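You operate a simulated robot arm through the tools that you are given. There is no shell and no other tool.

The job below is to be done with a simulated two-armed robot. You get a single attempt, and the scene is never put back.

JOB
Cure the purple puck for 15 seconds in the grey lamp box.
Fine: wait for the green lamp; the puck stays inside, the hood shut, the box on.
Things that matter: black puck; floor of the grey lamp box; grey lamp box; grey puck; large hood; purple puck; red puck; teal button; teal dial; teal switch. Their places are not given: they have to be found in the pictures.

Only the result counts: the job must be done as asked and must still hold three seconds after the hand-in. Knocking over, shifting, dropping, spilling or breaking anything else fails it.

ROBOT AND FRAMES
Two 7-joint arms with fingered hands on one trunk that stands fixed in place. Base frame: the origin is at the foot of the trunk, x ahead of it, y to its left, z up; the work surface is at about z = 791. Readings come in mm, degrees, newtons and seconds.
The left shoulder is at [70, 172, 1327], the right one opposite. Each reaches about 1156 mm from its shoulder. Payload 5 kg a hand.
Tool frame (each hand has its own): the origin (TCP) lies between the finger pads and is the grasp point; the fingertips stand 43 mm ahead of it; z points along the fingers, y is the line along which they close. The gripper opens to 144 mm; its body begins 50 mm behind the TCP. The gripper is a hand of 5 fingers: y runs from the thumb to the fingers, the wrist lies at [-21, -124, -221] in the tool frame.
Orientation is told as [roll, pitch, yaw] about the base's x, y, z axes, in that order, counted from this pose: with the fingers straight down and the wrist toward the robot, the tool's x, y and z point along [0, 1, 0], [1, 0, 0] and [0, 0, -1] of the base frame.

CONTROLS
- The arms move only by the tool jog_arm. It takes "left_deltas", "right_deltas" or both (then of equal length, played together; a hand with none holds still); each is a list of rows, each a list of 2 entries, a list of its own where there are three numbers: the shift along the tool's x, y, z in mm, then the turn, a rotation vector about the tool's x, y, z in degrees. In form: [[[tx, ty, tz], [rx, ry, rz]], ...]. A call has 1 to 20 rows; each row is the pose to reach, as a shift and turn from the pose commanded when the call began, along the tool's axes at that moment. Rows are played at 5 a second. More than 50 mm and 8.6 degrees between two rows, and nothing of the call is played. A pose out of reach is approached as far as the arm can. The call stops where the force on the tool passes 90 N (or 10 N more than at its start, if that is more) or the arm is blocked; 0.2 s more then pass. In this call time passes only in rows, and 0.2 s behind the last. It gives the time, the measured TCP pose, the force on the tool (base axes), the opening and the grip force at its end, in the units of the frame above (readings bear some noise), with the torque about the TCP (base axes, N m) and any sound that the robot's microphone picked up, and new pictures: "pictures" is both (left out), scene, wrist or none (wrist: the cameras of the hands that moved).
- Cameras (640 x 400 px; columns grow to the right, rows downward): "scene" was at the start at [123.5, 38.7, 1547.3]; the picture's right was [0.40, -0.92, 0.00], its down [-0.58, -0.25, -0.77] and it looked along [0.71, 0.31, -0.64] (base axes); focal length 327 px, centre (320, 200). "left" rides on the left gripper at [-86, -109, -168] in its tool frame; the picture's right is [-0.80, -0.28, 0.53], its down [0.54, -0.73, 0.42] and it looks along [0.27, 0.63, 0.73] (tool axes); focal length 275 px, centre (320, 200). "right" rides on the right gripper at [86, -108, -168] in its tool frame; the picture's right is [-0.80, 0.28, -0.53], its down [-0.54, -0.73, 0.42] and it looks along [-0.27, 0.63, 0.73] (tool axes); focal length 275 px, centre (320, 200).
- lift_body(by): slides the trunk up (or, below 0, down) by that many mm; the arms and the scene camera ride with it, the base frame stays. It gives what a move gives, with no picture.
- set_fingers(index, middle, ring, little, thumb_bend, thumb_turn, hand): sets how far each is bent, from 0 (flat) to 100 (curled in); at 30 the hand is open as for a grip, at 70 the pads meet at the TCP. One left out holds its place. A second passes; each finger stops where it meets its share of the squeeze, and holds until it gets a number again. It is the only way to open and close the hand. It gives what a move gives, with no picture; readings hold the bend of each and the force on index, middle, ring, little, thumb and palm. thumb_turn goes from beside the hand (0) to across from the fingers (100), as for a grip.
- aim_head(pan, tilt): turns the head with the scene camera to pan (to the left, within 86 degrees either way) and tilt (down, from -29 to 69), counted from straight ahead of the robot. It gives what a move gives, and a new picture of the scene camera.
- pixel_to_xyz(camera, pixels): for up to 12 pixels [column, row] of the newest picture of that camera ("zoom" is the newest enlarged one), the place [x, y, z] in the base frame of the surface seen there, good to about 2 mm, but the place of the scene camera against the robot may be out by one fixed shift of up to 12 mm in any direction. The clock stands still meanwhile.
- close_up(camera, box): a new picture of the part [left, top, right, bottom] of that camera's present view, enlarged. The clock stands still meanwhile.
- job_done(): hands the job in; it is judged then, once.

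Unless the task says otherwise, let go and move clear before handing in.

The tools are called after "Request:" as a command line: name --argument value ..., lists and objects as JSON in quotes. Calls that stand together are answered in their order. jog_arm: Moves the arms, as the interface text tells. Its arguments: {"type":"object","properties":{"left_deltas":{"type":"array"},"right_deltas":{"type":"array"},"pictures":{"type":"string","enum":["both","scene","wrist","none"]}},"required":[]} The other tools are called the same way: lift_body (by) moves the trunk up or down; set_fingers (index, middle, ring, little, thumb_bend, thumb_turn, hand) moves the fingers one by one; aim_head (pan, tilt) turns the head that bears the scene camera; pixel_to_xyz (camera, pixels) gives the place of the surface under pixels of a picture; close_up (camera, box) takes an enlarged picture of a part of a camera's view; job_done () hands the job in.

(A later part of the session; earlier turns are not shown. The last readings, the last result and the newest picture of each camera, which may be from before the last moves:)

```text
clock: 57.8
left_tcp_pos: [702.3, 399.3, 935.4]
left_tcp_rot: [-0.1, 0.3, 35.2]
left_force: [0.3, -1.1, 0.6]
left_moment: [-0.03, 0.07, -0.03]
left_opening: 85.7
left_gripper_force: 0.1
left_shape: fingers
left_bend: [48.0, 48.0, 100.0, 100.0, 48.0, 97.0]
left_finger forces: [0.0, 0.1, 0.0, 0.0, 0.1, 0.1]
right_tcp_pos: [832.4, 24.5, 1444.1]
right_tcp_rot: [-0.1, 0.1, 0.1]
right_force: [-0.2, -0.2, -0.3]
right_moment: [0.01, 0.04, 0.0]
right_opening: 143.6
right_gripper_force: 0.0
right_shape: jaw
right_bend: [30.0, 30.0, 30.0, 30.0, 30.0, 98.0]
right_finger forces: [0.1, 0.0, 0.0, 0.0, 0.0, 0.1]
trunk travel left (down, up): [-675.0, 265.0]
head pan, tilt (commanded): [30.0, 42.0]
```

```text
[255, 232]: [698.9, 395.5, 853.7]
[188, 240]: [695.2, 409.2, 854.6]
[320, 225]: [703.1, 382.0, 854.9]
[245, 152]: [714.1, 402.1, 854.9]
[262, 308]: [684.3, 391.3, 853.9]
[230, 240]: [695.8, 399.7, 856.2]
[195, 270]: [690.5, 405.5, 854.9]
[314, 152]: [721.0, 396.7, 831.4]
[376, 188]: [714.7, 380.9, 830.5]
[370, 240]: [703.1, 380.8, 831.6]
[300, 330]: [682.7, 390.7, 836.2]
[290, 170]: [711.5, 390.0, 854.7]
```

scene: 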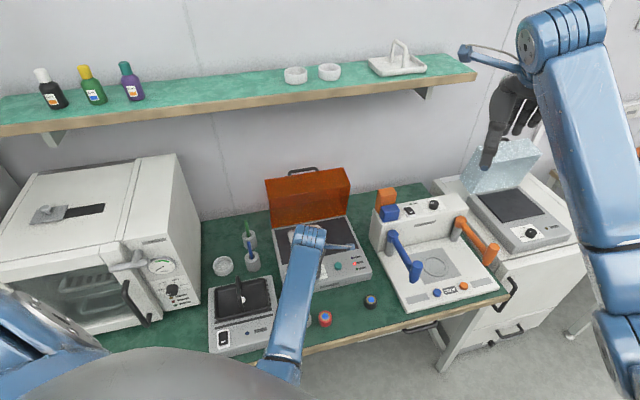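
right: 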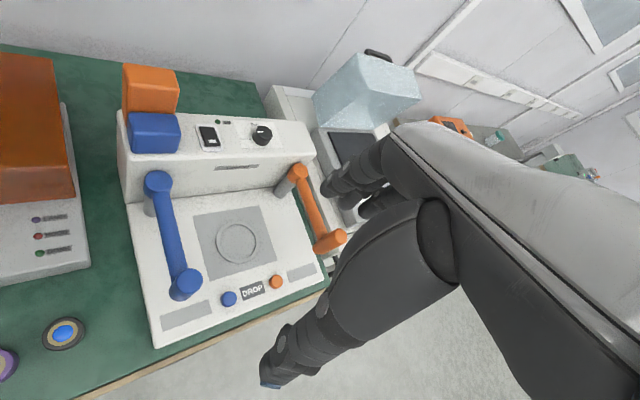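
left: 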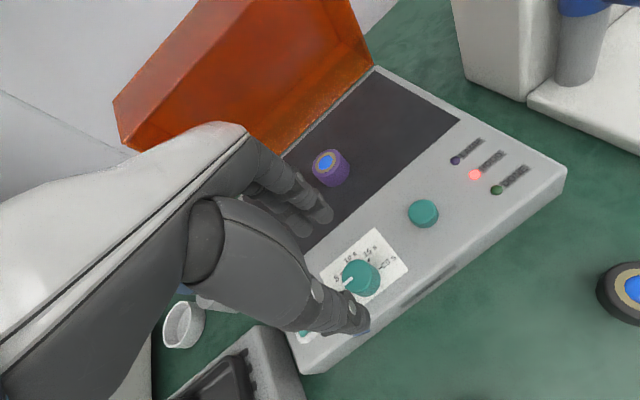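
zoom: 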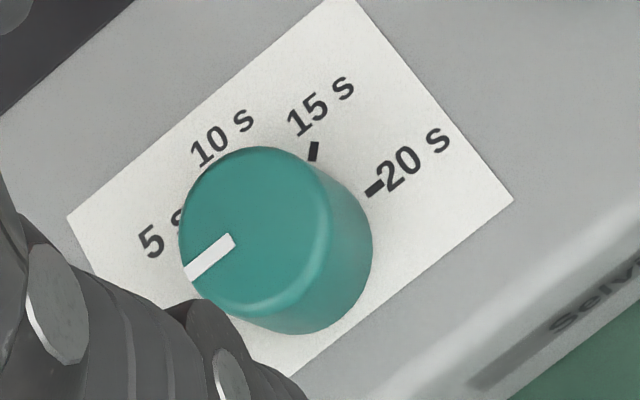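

The dial is 30 mm wide, centred at (699.2,396.2), top z≈855. I shift 2 mm and descend to straddle it with the tips just above the panel.

Request:
jog_arm --left_deltas '[[[-1, -1, 20], [0, 0, 0]], [[-1, -2, 40], [0, 0, 0]], [[-1, -2, 55], [0, 0, 0]]]' --pictures "wrist"

Request:
set_fingers --hand "left" --index 60 --middle 60 --thumb_bend 60

Request:
close_up --camera "left" --box '[240, 160, 480, 400]'

```text
clock: 58.6
left_tcp_pos: [700.2, 395.7, 881.8]
left_tcp_rot: [0.1, 0.4, 35.1]
left_force: [-0.4, -0.3, -0.2]
left_moment: [0.01, -0.02, 0.02]
left_opening: 85.6
left_gripper_force: 0.0
left_shape: fingers
left_bend: [48.0, 48.0, 100.0, 100.0, 48.0, 97.0]
left_finger forces: [0.0, 0.0, 0.0, 0.0, 0.0, 0.1]
right_tcp_pos: [831.7, 22.8, 1444.8]
right_tcp_rot: [0.1, -0.1, 0.0]
right_force: [0.1, -0.2, -0.4]
right_moment: [-0.01, -0.01, -0.01]
right_opening: 143.4
right_gripper_force: 0.0
right_shape: jaw
right_bend: [30.0, 30.0, 30.0, 30.0, 30.0, 98.0]
right_finger forces: [0.0, 0.0, 0.0, 0.0, 0.0, 0.0]
trunk travel left (down, up): [-675.0, 265.0]
head pan, tilt (commanded): [30.0, 42.0]
```

left: 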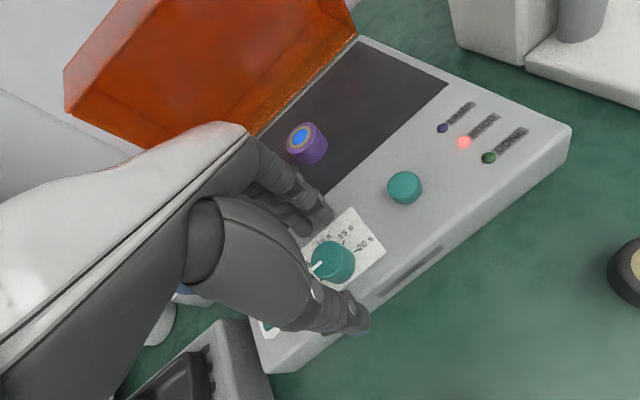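

```text
clock: 59.6
left_tcp_pos: [699.0, 396.8, 882.2]
left_tcp_rot: [0.1, 0.3, 35.2]
left_force: [1.0, 0.0, 0.3]
left_moment: [0.02, -0.01, -0.02]
left_opening: 43.1
left_gripper_force: 0.1
left_shape: fingers
left_bend: [60.0, 60.0, 100.0, 100.0, 60.0, 97.0]
left_finger forces: [0.0, 0.0, 0.0, 0.0, 0.0, 0.1]
right_tcp_pos: [832.3, 23.0, 1444.1]
right_tcp_rot: [0.0, 0.0, 0.1]
right_force: [-1.1, -0.7, 0.1]
right_moment: [0.02, 0.0, -0.01]
right_opening: 143.4
right_gripper_force: 0.0
right_shape: jaw
right_bend: [30.0, 30.0, 30.0, 30.0, 30.0, 98.0]
right_finger forces: [0.0, 0.1, 0.0, 0.0, 0.0, 0.1]
trunk travel left (down, up): [-675.0, 265.0]
head pan, tilt (commanded): [30.0, 42.0]
```

```text
1.67 times, centred on (360, 280) of left
```

zoom: 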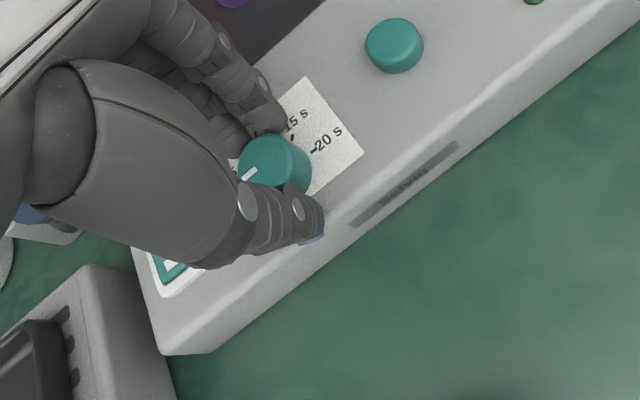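

The dial is between the three tips at 43 mm opening. I close to grip it.

Request:
set_fingers --hand "left" --index 68 --middle 68 --thumb_bend 68

Request:
close_up --camera "left" --box '[240, 160, 480, 400]'

```text
clock: 60.6
left_tcp_pos: [700.2, 395.4, 882.6]
left_tcp_rot: [0.0, 0.3, 35.2]
left_force: [4.3, 3.8, -0.8]
left_moment: [0.14, -0.15, -0.02]
left_opening: 32.5
left_gripper_force: 7.8
left_shape: fingers
left_bend: [62.0, 65.0, 100.0, 100.0, 64.0, 97.0]
left_finger forces: [6.4, 3.9, 0.0, 0.1, 5.3, 0.0]
right_tcp_pos: [831.9, 23.9, 1443.4]
right_tcp_rot: [0.0, -0.1, 0.0]
right_force: [0.2, -0.1, -0.5]
right_moment: [-0.02, 0.0, 0.04]
right_opening: 143.5
right_gripper_force: 0.1
right_shape: jaw
right_bend: [30.0, 30.0, 30.0, 30.0, 30.0, 98.0]
right_finger forces: [0.0, 0.0, 0.0, 0.0, 0.0, 0.1]
trunk travel left (down, up): [-675.0, 265.0]
head pan, tilt (commanded): [30.0, 42.0]
```

```text
1.67 times, centred on (360, 280) of left
```

zoom: 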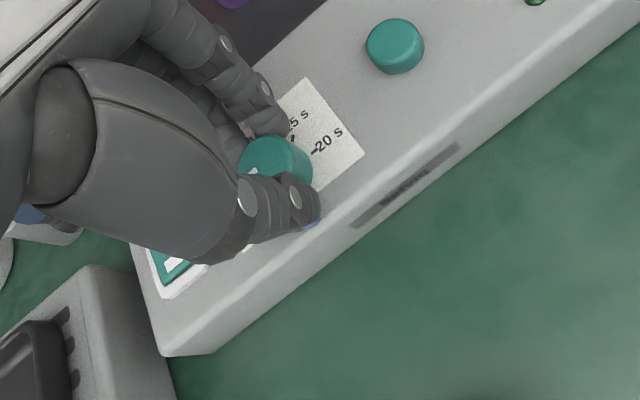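

The grip is balanced enough (6.4, 3.9, 5.3 N). I turn the hand clockwise by 66°, about the dial's axis.

Request:
jog_arm --left_deltas '[[[0, 0, 0], [0, 0, 7.4]], [[0, 0, 0], [0, 0, 14.8]], [[0, 0, 0], [0, 0, 22.2]], [[0, 0, 0], [0, 0, 29.6]], [[0, 0, 0], [0, 0, 37]], [[0, 0, 0], [0, 0, 44.4]], [[0, 0, 0], [0, 0, 51.8]], [[0, 0, 0], [0, 0, 59.2]], [[0, 0, 0], [0, 0, 66.6]]]'

Request:
close_up --camera "left" --box '[240, 160, 480, 400]'

Request:
close_up --camera "scene" --box '[270, 220, 390, 300]'

```text
clock: 62.6
left_tcp_pos: [699.8, 396.4, 880.8]
left_tcp_rot: [-0.4, 0.1, -31.5]
left_force: [5.9, 4.9, 2.9]
left_moment: [0.18, -0.2, 0.01]
left_opening: 31.7
left_gripper_force: 9.0
left_shape: fingers
left_bend: [63.0, 66.0, 100.0, 100.0, 64.0, 98.0]
left_finger forces: [5.3, 6.9, 0.0, 0.1, 6.0, 0.1]
right_tcp_pos: [833.4, 23.6, 1444.9]
right_tcp_rot: [-0.1, 0.1, 0.0]
right_force: [0.5, 0.3, 0.0]
right_moment: [-0.01, 0.0, 0.01]
right_opening: 143.7
right_gripper_force: 0.0
right_shape: jaw
right_bend: [30.0, 30.0, 30.0, 30.0, 30.0, 98.0]
right_finger forces: [0.0, 0.0, 0.0, 0.1, 0.0, 0.0]
trunk travel left (down, up): [-675.0, 265.0]
head pan, tilt (commanded): [30.0, 42.0]
```

scene: 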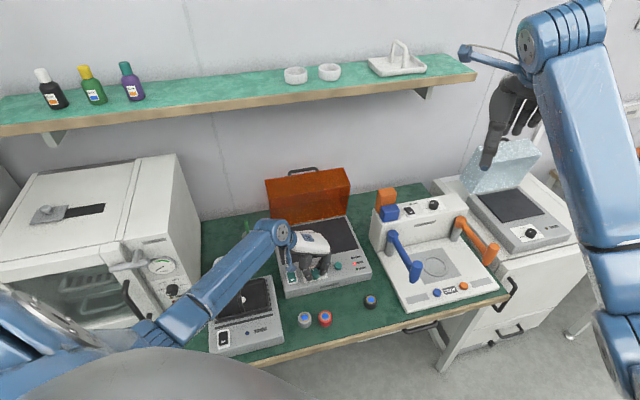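
left: 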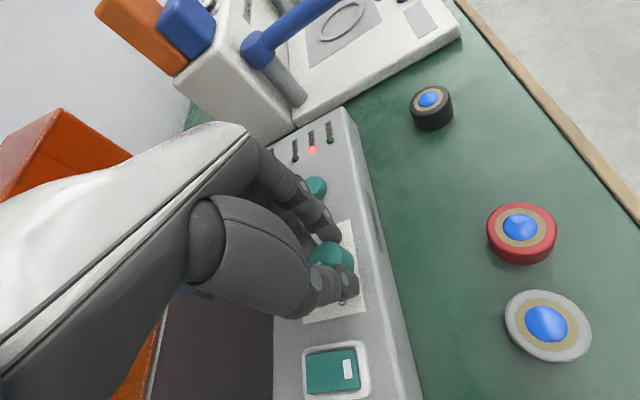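

```text
1.67 times, centred on (360, 280) of left
```

zoom: 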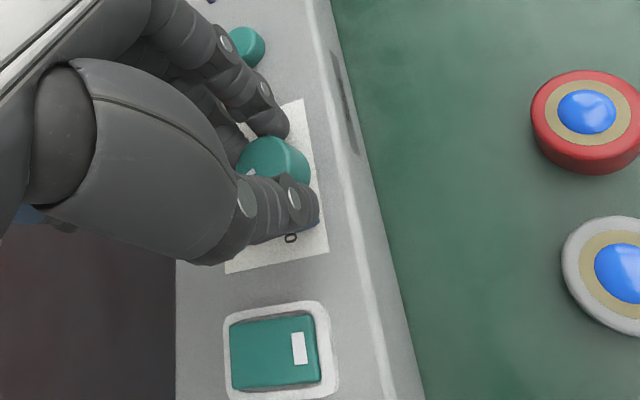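

```text
5.00 times, centred on (330, 260) of scene
```

zoom: 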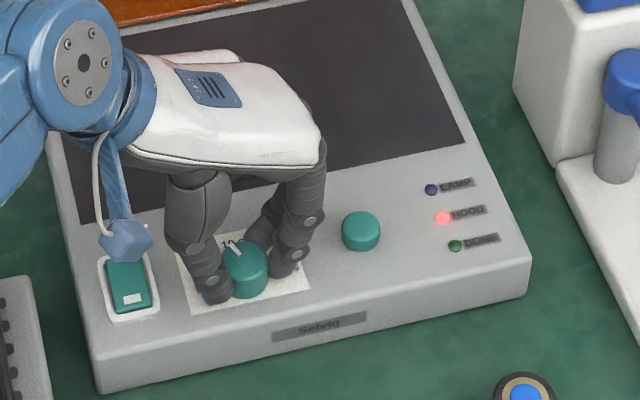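

The dial follows (its pointer is now about 66° round). The grip is steady, so I continue turning in smaller portions, watching for joint limits.

Request:
jog_arm --left_deltas '[[[0, 0, 0], [0, 0, 7]], [[0, 0, 0], [0, 0, 14]], [[0, 0, 0], [0, 0, 21]], [[0, 0, 0], [0, 0, 28]], [[0, 0, 0], [0, 0, 35]]]'

Request:
close_up --camera "scene" --box '[270, 220, 390, 300]'

```text
clock: 63.8
left_tcp_pos: [700.1, 395.7, 882.3]
left_tcp_rot: [-0.4, -0.1, -66.5]
left_force: [4.6, 1.7, 1.0]
left_moment: [0.06, -0.16, 0.0]
left_opening: 30.9
left_gripper_force: 8.5
left_shape: fingers
left_bend: [63.0, 66.0, 100.0, 100.0, 64.0, 97.0]
left_finger forces: [4.8, 5.8, 0.0, 0.0, 6.7, 0.0]
right_tcp_pos: [832.9, 23.2, 1445.0]
right_tcp_rot: [0.0, 0.2, 0.1]
right_force: [0.4, -0.3, 0.1]
right_moment: [-0.03, 0.01, 0.03]
right_opening: 143.6
right_gripper_force: 0.1
right_shape: jaw
right_bend: [30.0, 30.0, 30.0, 30.0, 30.0, 98.0]
right_finger forces: [0.1, 0.0, 0.0, 0.0, 0.0, 0.1]
trunk travel left (down, up): [-675.0, 265.0]
head pan, tilt (commanded): [30.0, 42.0]
```

scene: 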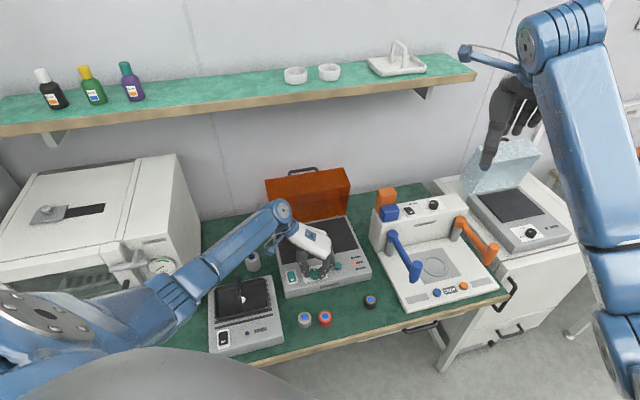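
left: 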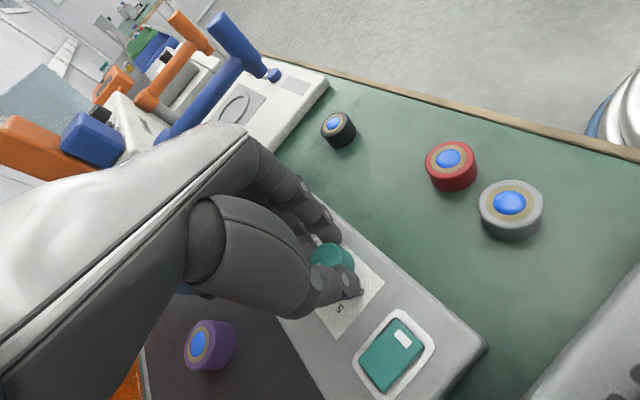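

```text
5.00 times, centred on (330, 260) of scene
```

zoom: 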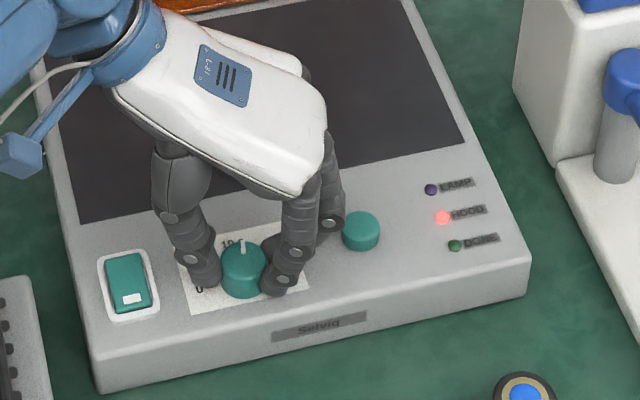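

The pointer has passed 10 s. I turn the remaining ~33°.

Request:
jog_arm --left_deltas '[[[0, 0, 0], [0, 0, 7]], [[0, 0, 0], [0, 0, 14]], [[0, 0, 0], [0, 0, 21]], [[0, 0, 0], [0, 0, 28]], [[0, 0, 0], [0, 0, 33.4]]]'

Request:
close_up --camera "scene" --box '[270, 220, 390, 300]'

Request:
close_up --camera "left" --box '[260, 200, 420, 360]'

```text
clock: 65.0
left_tcp_pos: [700.3, 396.0, 881.2]
left_tcp_rot: [-0.4, -0.2, -99.9]
left_force: [2.9, -0.3, -0.6]
left_moment: [0.06, -0.09, 0.01]
left_opening: 31.4
left_gripper_force: 7.8
left_shape: fingers
left_bend: [64.0, 66.0, 100.0, 100.0, 64.0, 97.0]
left_finger forces: [4.8, 4.7, 0.0, 0.1, 6.9, 0.0]
right_tcp_pos: [833.3, 23.3, 1444.7]
right_tcp_rot: [0.0, 0.0, -0.1]
right_force: [-0.2, 0.1, 0.5]
right_moment: [0.0, 0.03, 0.01]
right_opening: 143.7
right_gripper_force: 0.0
right_shape: jaw
right_bend: [30.0, 30.0, 30.0, 30.0, 30.0, 98.0]
right_finger forces: [0.0, 0.0, 0.0, 0.1, 0.0, 0.0]
trunk travel left (down, up): [-675.0, 265.0]
head pan, tilt (commanded): [30.0, 42.0]
```

scene: 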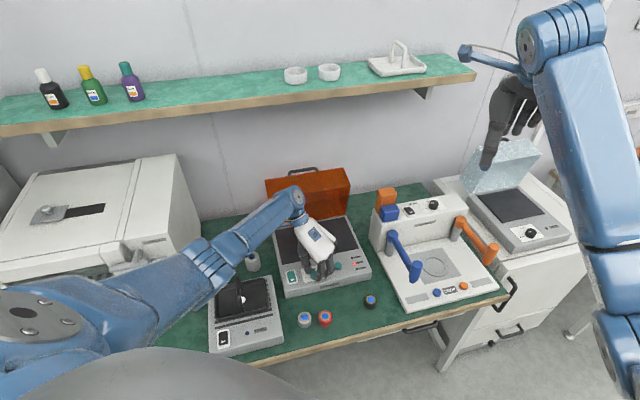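
left: 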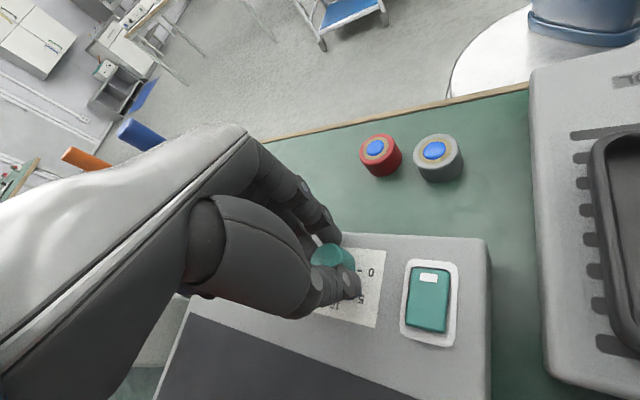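

```text
5.00 times, centred on (330, 260) of scene
```

zoom: 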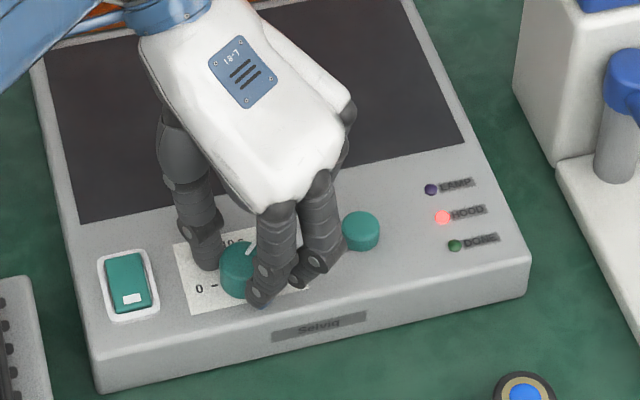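

```text
2.50 times, centred on (340, 280) of left
```

zoom: 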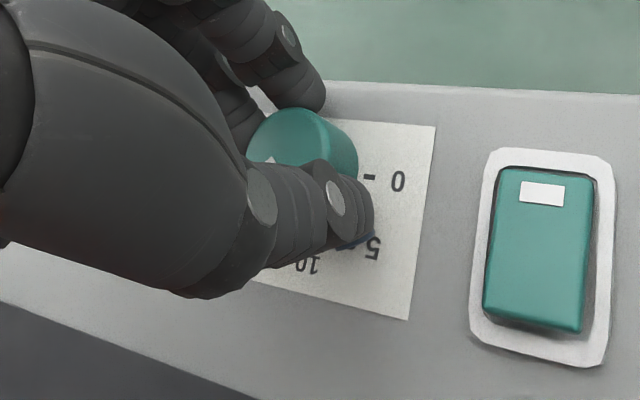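

The dial has been turned ~135° in total. I release it and lift off to read the pointer.

Request:
set_fingers --hand "left" --index 56 --middle 56 --thumb_bend 56

Request:
jog_arm --left_deltas '[[[0, 0, -20], [0, 0, 0]], [[0, 0, -50], [0, 0, 0]], [[0, 0, -90], [0, 0, 0]]]'

Request:
close_up --camera "left" --box '[280, 200, 520, 380]'

Request:
close_up --camera "scene" --box '[270, 220, 390, 300]'

```text
clock: 66.0
left_tcp_pos: [700.1, 397.2, 882.1]
left_tcp_rot: [-0.4, -0.2, -99.8]
left_force: [0.0, -0.5, -0.3]
left_moment: [0.02, -0.02, 0.02]
left_opening: 56.2
left_gripper_force: 0.1
left_shape: fingers
left_bend: [56.0, 56.0, 100.0, 100.0, 56.0, 97.0]
left_finger forces: [0.0, 0.0, 0.1, 0.0, 0.0, 0.0]
right_tcp_pos: [831.9, 22.7, 1444.9]
right_tcp_rot: [-0.1, 0.0, -0.1]
right_force: [0.1, 0.7, -0.3]
right_moment: [-0.02, -0.01, -0.05]
right_opening: 143.8
right_gripper_force: 0.1
right_shape: jaw
right_bend: [30.0, 30.0, 30.0, 30.0, 30.0, 98.0]
right_finger forces: [0.1, 0.0, 0.0, 0.0, 0.1, 0.0]
trunk travel left (down, up): [-675.0, 265.0]
head pan, tilt (commanded): [30.0, 42.0]
```

```text
clock: 66.8
left_tcp_pos: [699.1, 394.9, 972.0]
left_tcp_rot: [-0.3, -0.2, -99.9]
left_force: [0.5, -0.5, -0.2]
left_moment: [0.01, -0.02, 0.0]
left_opening: 56.3
left_gripper_force: 0.0
left_shape: fingers
left_bend: [56.0, 56.0, 100.0, 100.0, 56.0, 97.0]
left_finger forces: [0.1, 0.0, 0.0, 0.0, 0.1, 0.0]
right_tcp_pos: [831.6, 23.4, 1445.7]
right_tcp_rot: [-0.1, -0.1, 0.0]
right_force: [0.0, 0.0, 0.2]
right_moment: [0.03, 0.02, -0.01]
right_opening: 143.4
right_gripper_force: 0.0
right_shape: jaw
right_bend: [30.0, 30.0, 30.0, 30.0, 30.0, 98.0]
right_finger forces: [0.1, 0.0, 0.0, 0.0, 0.1, 0.1]
trunk travel left (down, up): [-675.0, 265.0]
head pan, tilt (commanded): [30.0, 42.0]
```

scene: 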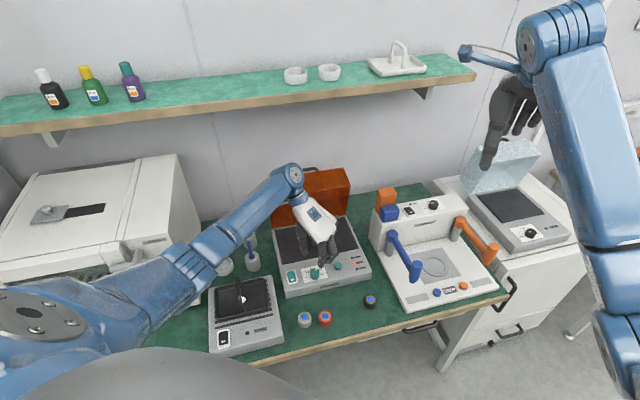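
left: 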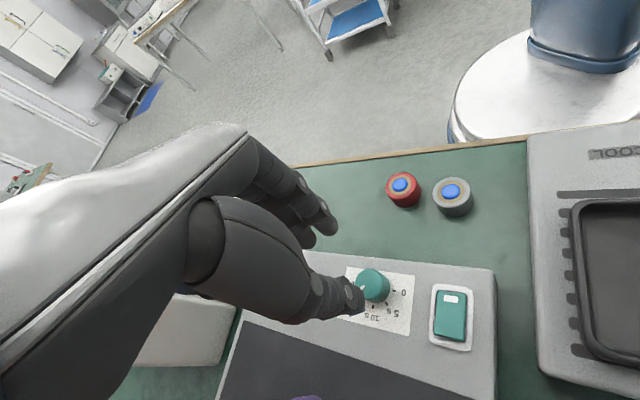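

```text
2.22 times, centred on (400, 290) of left
```

zoom: 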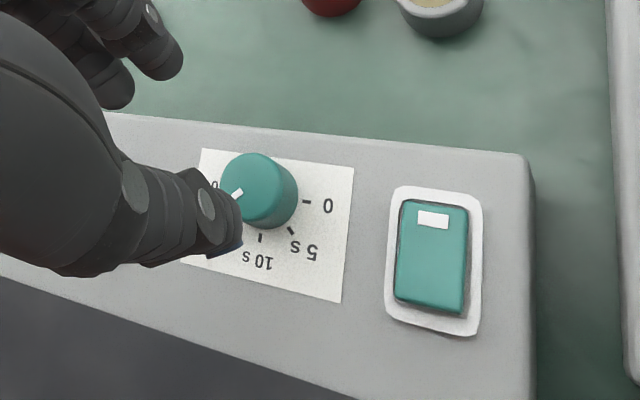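

```text
5.00 times, centred on (330, 260) of scene
```

zoom: 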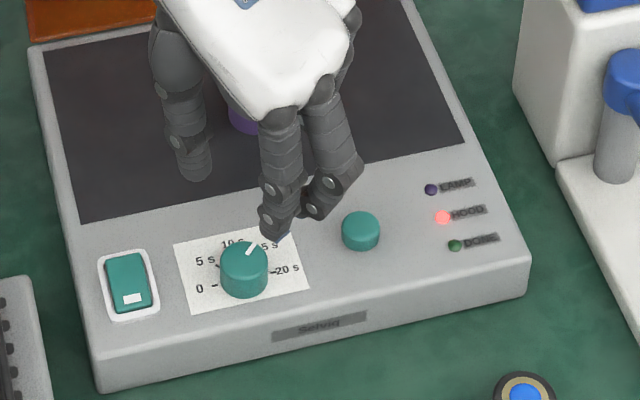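

The pointer now points toward the 15 s mark. I zoom in and measure its direction.

Request:
close_up --camera "scene" --box '[300, 260, 340, 285]'

```text
16.00 times, centred on (320, 272) of scene
```

zoom: 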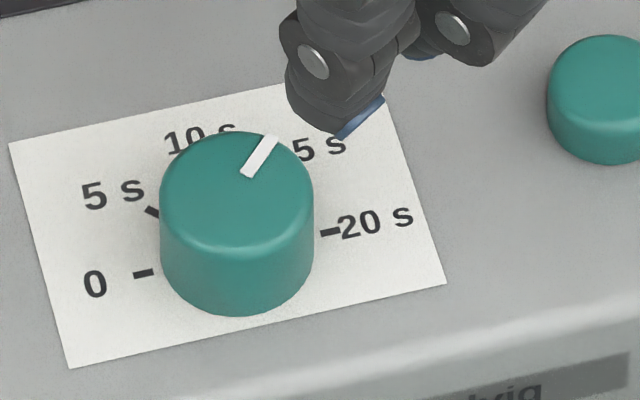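

Request:
pixel_to_xyz --camera "zoom" --pixels '[[245, 175], [271, 139], [258, 157], [142, 273], [330, 232], [152, 211], [236, 190], [165, 195], [305, 180], [236, 245]]'

```text
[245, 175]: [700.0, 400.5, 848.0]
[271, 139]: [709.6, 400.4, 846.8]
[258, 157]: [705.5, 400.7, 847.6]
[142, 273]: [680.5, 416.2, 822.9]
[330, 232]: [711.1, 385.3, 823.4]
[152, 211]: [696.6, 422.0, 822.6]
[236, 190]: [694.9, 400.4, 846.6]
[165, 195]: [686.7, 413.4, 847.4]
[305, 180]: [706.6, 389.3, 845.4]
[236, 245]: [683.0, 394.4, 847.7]
```

The pointer lies along base +x, exactly on the 15 s mark's direction. Now the switch: I turn the hand back to yaw 0 above it and shape it to point with the index finger alone.

Request:
jog_arm --left_deltas '[[[-6, -6, -8], [0, 0, -7.7]], [[-12, -12, -16], [0, 0, -15.4]], [[-18, -17, -24], [0, 0, -23.1]], [[-24, -22, -30], [0, 0, -30.8]], [[-30, -28, -30], [0, 0, -38.5]], [[-36, -33, -30], [0, 0, -46.2]], [[-42, -39, -30], [0, 0, -53.9]], [[-48, -45, -30], [0, 0, -61.6]], [[-54, -50, -30], [0, 0, -69.3]], [[-60, -56, -30], [0, 0, -77]], [[-66, -61, -30], [0, 0, -84.7]], [[-72, -67, -30], [0, 0, -92.4]], [[-79, -72, -30], [0, 0, -100]]]'

Request:
set_fingers --hand "left" --index 58 --middle 100 --ring 100 --little 100 --thumb_bend 20 --thumb_turn 20

Request:
close_up --camera "left" --box '[200, 120, 520, 380]'

Request:
close_up --camera "scene" --box '[230, 180, 390, 300]'

```text
clock: 69.6
left_tcp_pos: [634.4, 481.8, 1002.4]
left_tcp_rot: [0.0, 0.3, 0.2]
left_force: [-0.1, -0.2, 0.3]
left_moment: [-0.01, 0.0, -0.02]
left_opening: 56.6
left_gripper_force: 0.1
left_shape: fingers
left_bend: [56.0, 56.0, 100.0, 100.0, 56.0, 97.0]
left_finger forces: [0.0, 0.1, 0.1, 0.0, 0.0, 0.1]
right_tcp_pos: [832.3, 21.3, 1445.2]
right_tcp_rot: [0.0, 0.0, 0.0]
right_force: [0.2, -0.6, 0.1]
right_moment: [0.01, 0.01, 0.0]
right_opening: 143.6
right_gripper_force: 0.0
right_shape: jaw
right_bend: [30.0, 30.0, 30.0, 30.0, 30.0, 98.0]
right_finger forces: [0.1, 0.1, 0.1, 0.1, 0.1, 0.0]
trunk travel left (down, up): [-675.0, 265.0]
head pan, tilt (commanded): [30.0, 42.0]
```

scene: 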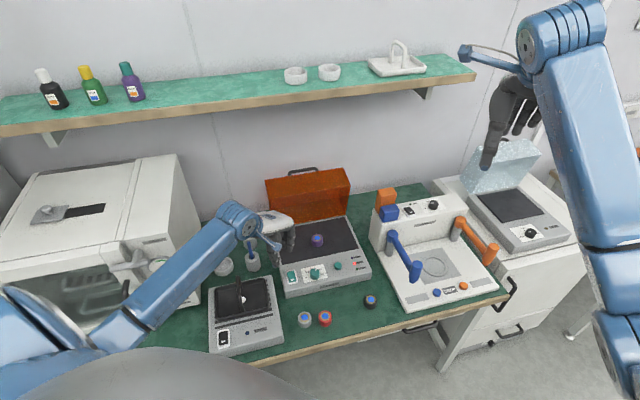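
left: 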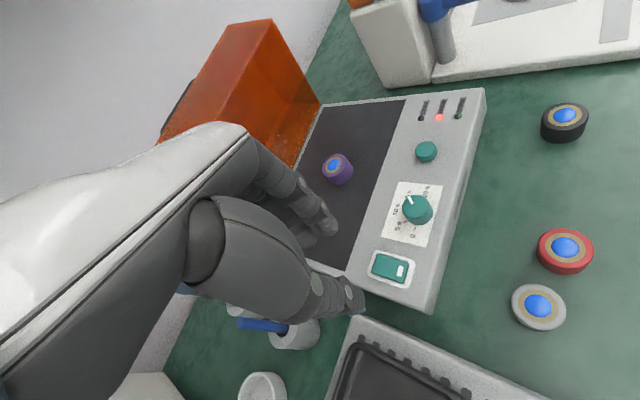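

```text
clock: 70.6
left_tcp_pos: [635.5, 480.6, 1001.2]
left_tcp_rot: [0.0, 0.3, 0.2]
left_force: [-0.2, -0.3, -0.6]
left_moment: [-0.01, -0.01, -0.01]
left_opening: 174.8
left_gripper_force: 0.0
left_shape: fingers
left_bend: [57.0, 100.0, 100.0, 100.0, 20.0, 19.0]
left_finger forces: [0.1, 0.0, 0.0, 0.0, 0.0, 0.0]
right_tcp_pos: [831.4, 23.1, 1443.8]
right_tcp_rot: [0.0, -0.1, 0.1]
right_force: [0.0, -0.6, -0.5]
right_moment: [0.01, 0.0, 0.01]
right_opening: 143.5
right_gripper_force: 0.1
right_shape: jaw
right_bend: [30.0, 30.0, 30.0, 30.0, 30.0, 98.0]
right_finger forces: [0.0, 0.0, 0.0, 0.0, 0.0, 0.1]
trunk travel left (down, up): [-675.0, 265.0]
head pan, tilt (commanded): [30.0, 42.0]
```

```text
1.54 times, centred on (360, 250) of left
```

zoom: 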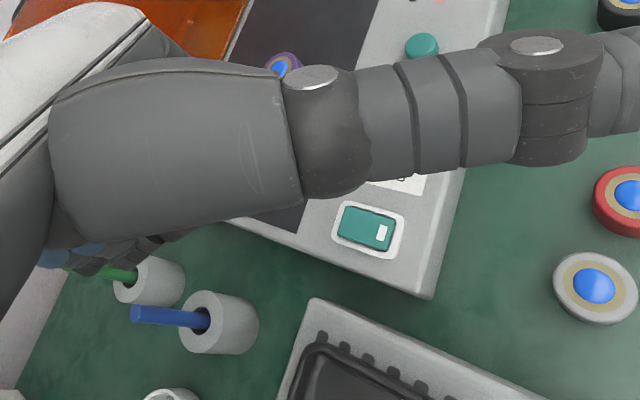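

```text
3.33 times, centred on (310, 240) of scene
```

zoom: 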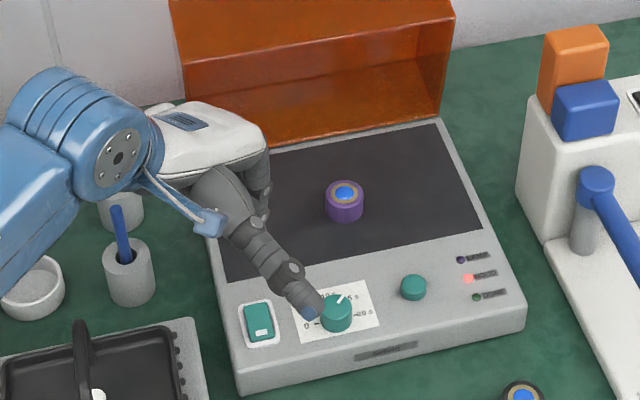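

The thumb now sticks out sideways, which would foul the dial. I set it back opposite the fingers but stretched away.

Request:
set_fingers --hand "left" --thumb_bend 10 --thumb_turn 100

Request:
close_up --camera "left" --box '[200, 120, 520, 380]'

Request:
close_up --camera "scene" --box '[230, 180, 390, 300]'

```text
clock: 71.6
left_tcp_pos: [634.1, 481.9, 1001.4]
left_tcp_rot: [-0.1, 0.2, 0.2]
left_force: [-0.4, -1.2, 0.6]
left_moment: [0.01, 0.01, 0.0]
left_opening: 124.1
left_gripper_force: 0.1
left_shape: fingers
left_bend: [57.0, 100.0, 100.0, 100.0, 10.0, 96.0]
left_finger forces: [0.0, 0.1, 0.0, 0.0, 0.0, 0.0]
right_tcp_pos: [831.5, 22.2, 1445.5]
right_tcp_rot: [0.1, 0.0, 0.0]
right_force: [-0.5, -0.2, 0.1]
right_moment: [0.0, -0.02, 0.03]
right_opening: 143.6
right_gripper_force: 0.1
right_shape: jaw
right_bend: [30.0, 30.0, 30.0, 30.0, 30.0, 98.0]
right_finger forces: [0.0, 0.0, 0.0, 0.0, 0.0, 0.0]
trunk travel left (down, up): [-675.0, 265.0]
head pan, tilt (commanded): [30.0, 42.0]
```

```text
1.54 times, centred on (360, 250) of left
```

zoom: 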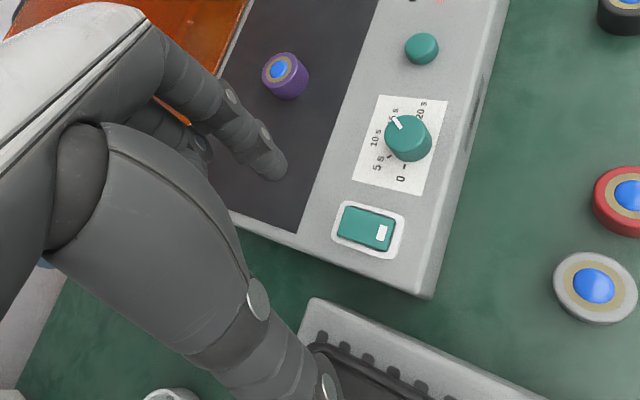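

```text
3.33 times, centred on (310, 240) of scene
```

zoom: 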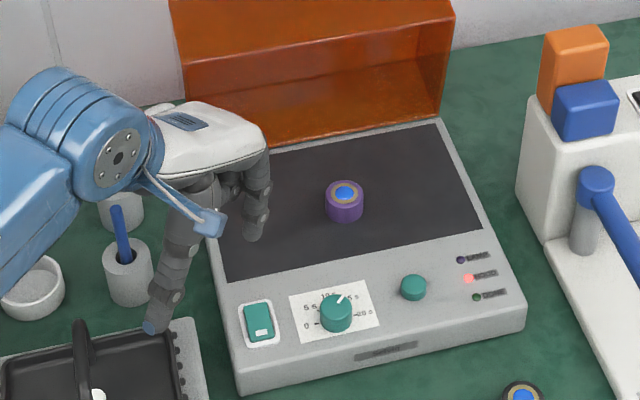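

The stretched thumb would reach down onto the tray device, so I bend it back to 40 and turn the hand to yaw 45°, which puts the thumb over free table in front of the box; then I measure the index tip.

Request:
set_fingers --hand "left" --thumb_bend 42

Request:
jog_arm --left_deltas '[[[-3, 1, 0], [0, 0, -7.6]], [[-6, 2, 0], [0, 0, -15.2]], [[-10, 3, 5], [0, 0, -22.8]], [[-14, 3, 15], [0, 0, -30.4]], [[-18, 4, 30], [0, 0, -38]], [[-21, 4, 45], [0, 0, -45.5]]]'

Request:
close_up --camera "left" --box '[200, 140, 440, 320]'

```text
clock: 72.6
left_tcp_pos: [634.3, 481.9, 1001.6]
left_tcp_rot: [0.0, 0.3, 0.3]
left_force: [0.0, 0.2, 0.0]
left_moment: [0.02, -0.03, 0.02]
left_opening: 80.6
left_gripper_force: 0.1
left_shape: fingers
left_bend: [57.0, 100.0, 100.0, 100.0, 42.0, 99.0]
left_finger forces: [0.0, 0.1, 0.1, 0.1, 0.0, 0.0]
right_tcp_pos: [831.8, 22.2, 1444.8]
right_tcp_rot: [0.0, 0.0, -0.1]
right_force: [0.7, -0.3, 0.3]
right_moment: [0.03, 0.03, 0.03]
right_opening: 143.6
right_gripper_force: 0.1
right_shape: jaw
right_bend: [30.0, 30.0, 30.0, 30.0, 30.0, 98.0]
right_finger forces: [0.0, 0.1, 0.0, 0.0, 0.0, 0.0]
trunk travel left (down, up): [-675.0, 265.0]
head pan, tilt (commanded): [30.0, 42.0]
```

```text
clock: 74.0
left_tcp_pos: [639.0, 458.6, 956.3]
left_tcp_rot: [0.2, 0.2, 45.8]
left_force: [-0.2, -0.6, 0.0]
left_moment: [-0.01, 0.01, 0.02]
left_opening: 80.4
left_gripper_force: 0.0
left_shape: fingers
left_bend: [57.0, 100.0, 100.0, 100.0, 42.0, 99.0]
left_finger forces: [0.0, 0.0, 0.0, 0.0, 0.0, 0.0]
right_tcp_pos: [833.4, 21.7, 1445.6]
right_tcp_rot: [0.0, 0.1, -0.1]
right_force: [1.3, 0.9, 1.0]
right_moment: [0.02, 0.02, 0.02]
right_opening: 143.5
right_gripper_force: 0.0
right_shape: jaw
right_bend: [30.0, 30.0, 30.0, 30.0, 30.0, 98.0]
right_finger forces: [0.1, 0.0, 0.1, 0.0, 0.1, 0.1]
trunk travel left (down, up): [-675.0, 265.0]
head pan, tilt (commanded): [30.0, 42.0]
```

scene: 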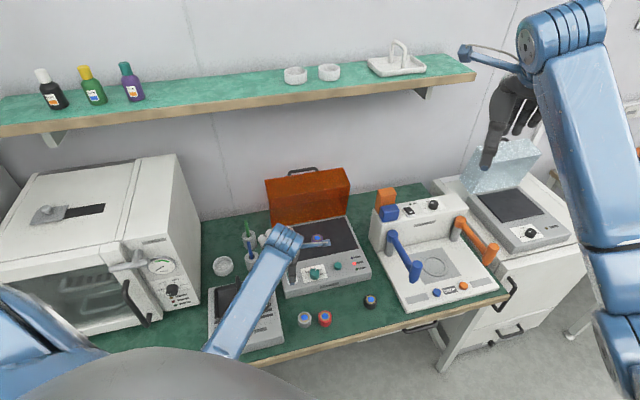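
left: 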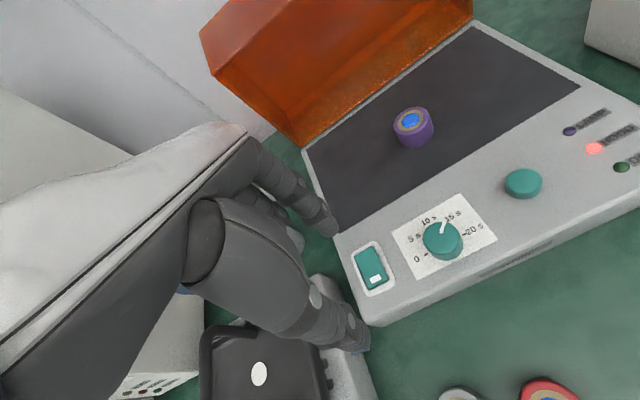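

```text
2.22 times, centred on (320, 230) of left
```

zoom: 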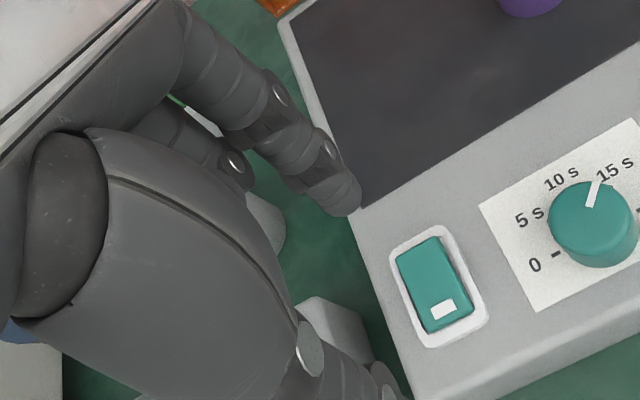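

The index finger points down alone (tip at zoom ≈(345,205)), and the dial reads 15 s. I measure the tip and the switch.

Request:
pixel_to_xyz --camera "zoom" --pixels '[[345, 210], [355, 200], [335, 195], [330, 180], [350, 185], [415, 255], [432, 245], [420, 262], [455, 325], [440, 310], [430, 283], [405, 262]]'

```text
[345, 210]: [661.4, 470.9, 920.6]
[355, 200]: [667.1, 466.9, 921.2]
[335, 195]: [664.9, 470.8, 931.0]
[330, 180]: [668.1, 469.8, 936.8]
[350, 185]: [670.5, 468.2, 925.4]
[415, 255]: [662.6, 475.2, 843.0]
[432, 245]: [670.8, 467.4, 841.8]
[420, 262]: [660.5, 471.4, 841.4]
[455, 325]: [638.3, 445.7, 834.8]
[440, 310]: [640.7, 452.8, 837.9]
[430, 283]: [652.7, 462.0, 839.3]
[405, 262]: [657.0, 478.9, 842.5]
```

The index tip is about 75 mm above the switch's raised rear end near (665,472). I shift slightly inward and descend to just above it.

Request:
jog_arm --left_deltas '[[[-3, -6, 20], [0, 0, 0]], [[-3, -6, 45], [0, 0, 0]], [[-3, -6, 66], [0, 0, 0]]]'

Request:
close_up --camera "left" --box '[240, 160, 440, 320]'

Request:
close_up --camera "scene" --box '[260, 220, 340, 300]'

```text
clock: 74.8
left_tcp_pos: [636.0, 452.3, 890.5]
left_tcp_rot: [0.1, 0.2, 45.7]
left_force: [0.2, 0.8, -0.5]
left_moment: [-0.02, 0.01, 0.01]
left_opening: 80.7
left_gripper_force: 0.1
left_shape: fingers
left_bend: [57.0, 100.0, 100.0, 100.0, 42.0, 99.0]
left_finger forces: [0.0, 0.0, 0.1, 0.0, 0.0, 0.0]
right_tcp_pos: [832.9, 23.9, 1446.0]
right_tcp_rot: [0.1, -0.1, 0.0]
right_force: [-0.2, -0.4, 0.6]
right_moment: [-0.01, -0.01, -0.02]
right_opening: 143.4
right_gripper_force: 0.0
right_shape: jaw
right_bend: [30.0, 30.0, 30.0, 30.0, 30.0, 98.0]
right_finger forces: [0.0, 0.0, 0.0, 0.0, 0.0, 0.0]
trunk travel left (down, up): [-675.0, 265.0]
head pan, tilt (commanded): [30.0, 42.0]
```

scene: 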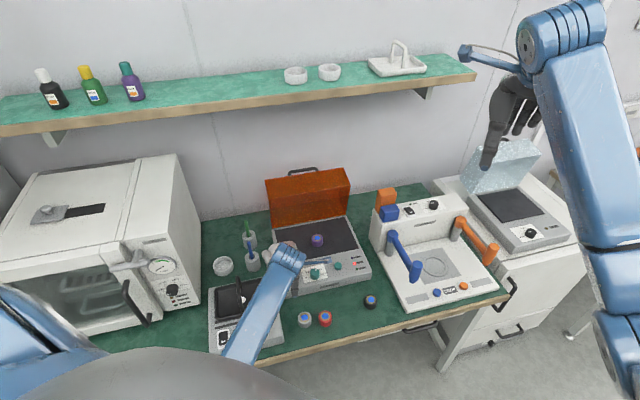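
left: 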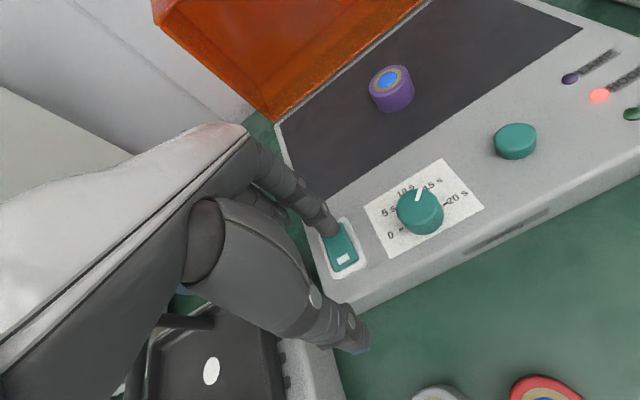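

```text
2.50 times, centred on (340, 240) of left
```

zoom: 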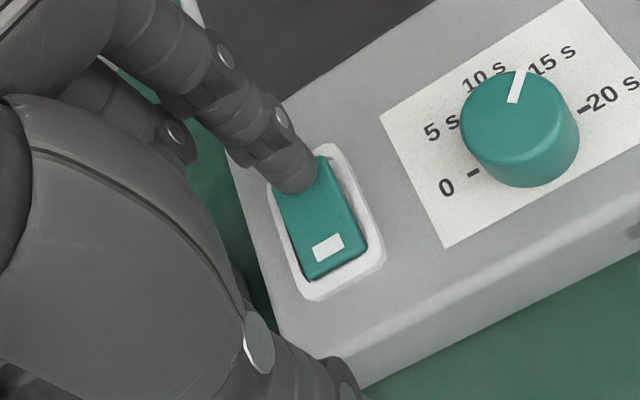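

```text
5.00 times, centred on (300, 260) of scene
```

zoom: 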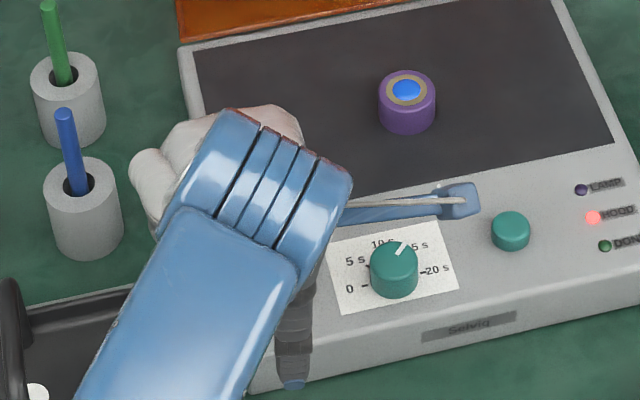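

The index tip is right over the rear half of the rocker, a little to its left. I shift 4 mm and press gradually.

Request:
jog_arm --left_deltas '[[[-4, 0, 3], [0, 0, 0]], [[-4, 0, 6], [0, 0, 0]], [[-4, 0, 8], [0, 0, 0]], [[-4, 0, 10], [0, 0, 0]], [[-4, 0, 12], [0, 0, 0]]]' --pictures "wrist"

Request:
close_up --camera "left" --box '[240, 160, 440, 320]'

```text
clock: 76.0
left_tcp_pos: [639.1, 449.5, 884.6]
left_tcp_rot: [0.0, -0.2, 45.8]
left_force: [0.4, 0.6, 31.2]
left_moment: [0.54, -1.16, 0.02]
left_opening: 79.4
left_gripper_force: 16.5
left_shape: fingers
left_bend: [57.0, 100.0, 100.0, 100.0, 42.0, 99.0]
left_finger forces: [31.1, 0.0, 0.0, 0.0, 0.0, 0.0]
right_tcp_pos: [828.9, 20.3, 1446.9]
right_tcp_rot: [0.1, -0.1, 0.1]
right_force: [-0.6, -0.7, -1.0]
right_moment: [0.0, 0.01, 0.03]
right_opening: 143.7
right_gripper_force: 0.1
right_shape: jaw
right_bend: [30.0, 30.0, 30.0, 30.0, 30.0, 98.0]
right_finger forces: [0.1, 0.0, 0.1, 0.0, 0.1, 0.0]
trunk travel left (down, up): [-675.0, 265.0]
head pan, tilt (commanded): [30.0, 42.0]
```

left: 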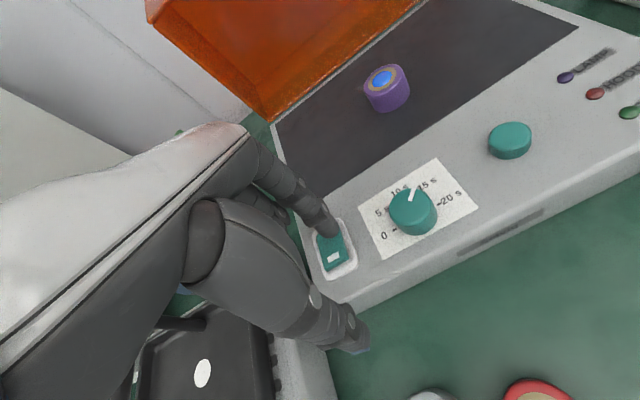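

```text
2.50 times, centred on (340, 240) of left
```

zoom: 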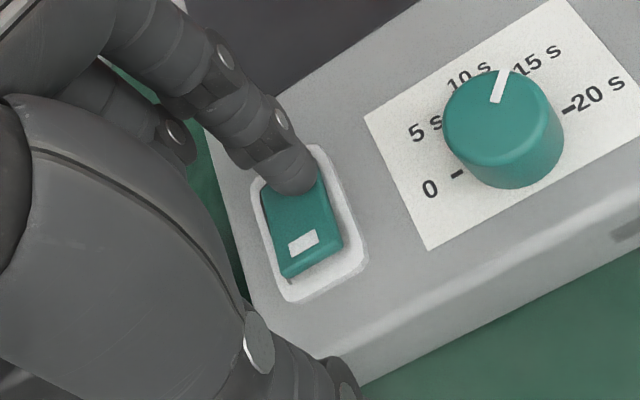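

The rocker tipped, and the HOOD lamp (595,93) went dark, so the box seems to have been on before and is now off. I lift off and look again.

Request:
jog_arm --left_deltas '[[[0, 0, -8], [0, 0, 0]], [[0, 0, -25], [0, 0, 0]], [[0, 0, -50], [0, 0, 0]]]'

Request:
close_up --camera "left" --box '[300, 160, 460, 320]'

Request:
close_up --camera "scene" --box '[320, 240, 380, 290]'

```text
clock: 76.8
left_tcp_pos: [637.3, 450.1, 930.8]
left_tcp_rot: [0.2, 0.4, 45.6]
left_force: [0.1, -0.4, -0.5]
left_moment: [0.0, -0.06, -0.01]
left_opening: 80.3
left_gripper_force: 0.1
left_shape: fingers
left_bend: [57.0, 100.0, 100.0, 100.0, 42.0, 99.0]
left_finger forces: [0.0, 0.1, 0.0, 0.0, 0.1, 0.0]
right_tcp_pos: [830.6, 20.3, 1445.7]
right_tcp_rot: [0.1, 0.0, 0.0]
right_force: [-0.5, -0.2, 0.4]
right_moment: [0.04, -0.01, 0.02]
right_opening: 143.6
right_gripper_force: 0.0
right_shape: jaw
right_bend: [30.0, 30.0, 30.0, 30.0, 30.0, 98.0]
right_finger forces: [0.0, 0.1, 0.0, 0.0, 0.0, 0.0]
trunk travel left (down, up): [-675.0, 265.0]
head pan, tilt (commanded): [30.0, 42.0]
```

scene: 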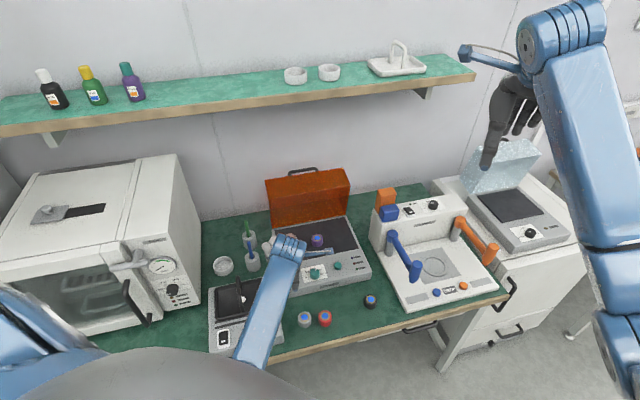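
left: 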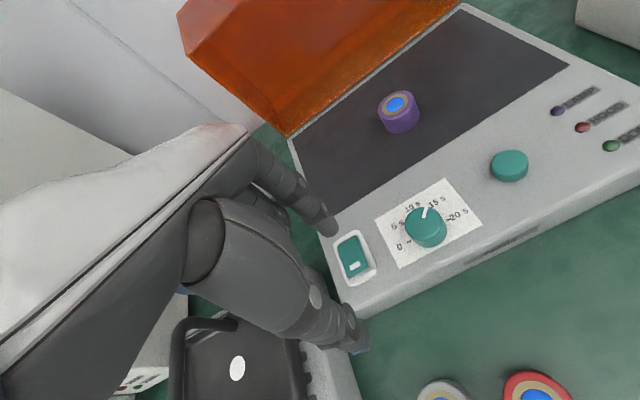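

```text
2.50 times, centred on (380, 240) of left
```

zoom: 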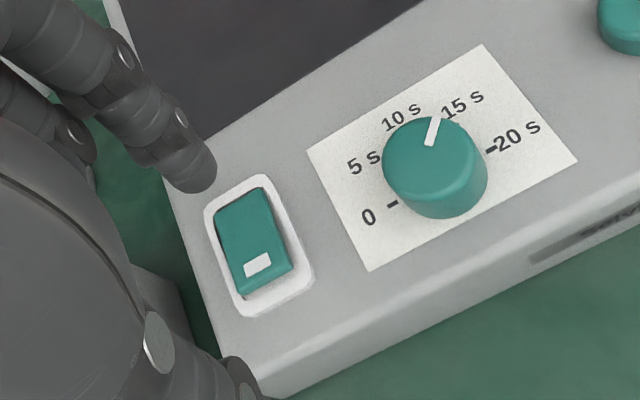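

```text
8.00 times, centred on (350, 265) of scene
```

zoom: 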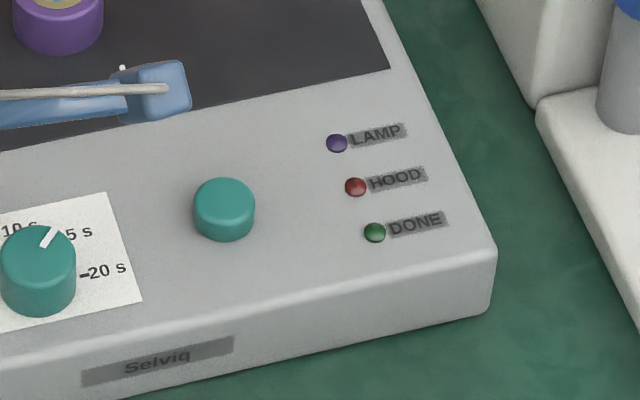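

With the hood open the HOOD lamp went dark, so the box was on at first and my press turned it off. I now press the rocker's front (white-marked) end to switch it back on.

Request:
jog_arm --left_deltas '[[[0, -13, 0], [0, 0, 0]], [[0, -26, 5], [0, 0, 0]], [[0, -26, 28], [0, 0, 0]]]' --pictures "wrist"

Request:
close_up --camera "left" --box '[260, 160, 420, 320]'

```text
clock: 77.6
left_tcp_pos: [621.2, 431.4, 901.6]
left_tcp_rot: [0.1, 0.3, 45.7]
left_force: [0.3, -0.2, 0.3]
left_moment: [-0.01, 0.02, 0.02]
left_opening: 80.6
left_gripper_force: 0.0
left_shape: fingers
left_bend: [57.0, 100.0, 100.0, 100.0, 42.0, 99.0]
left_finger forces: [0.0, 0.0, 0.0, 0.1, 0.0, 0.1]
right_tcp_pos: [833.6, 22.7, 1445.4]
right_tcp_rot: [0.0, 0.1, 0.0]
right_force: [-0.3, -0.7, 0.1]
right_moment: [-0.01, 0.0, -0.03]
right_opening: 143.7
right_gripper_force: 0.1
right_shape: jaw
right_bend: [30.0, 30.0, 30.0, 30.0, 30.0, 98.0]
right_finger forces: [0.1, 0.0, 0.0, 0.1, 0.0, 0.1]
trunk travel left (down, up): [-675.0, 265.0]
head pan, tilt (commanded): [30.0, 42.0]
```

left: 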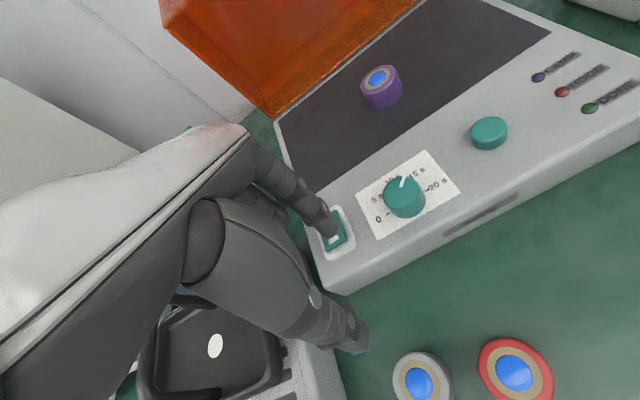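

```text
2.50 times, centred on (340, 240) of left
```

zoom: 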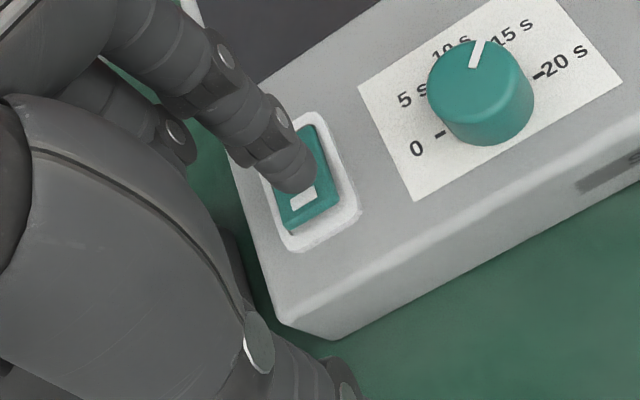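

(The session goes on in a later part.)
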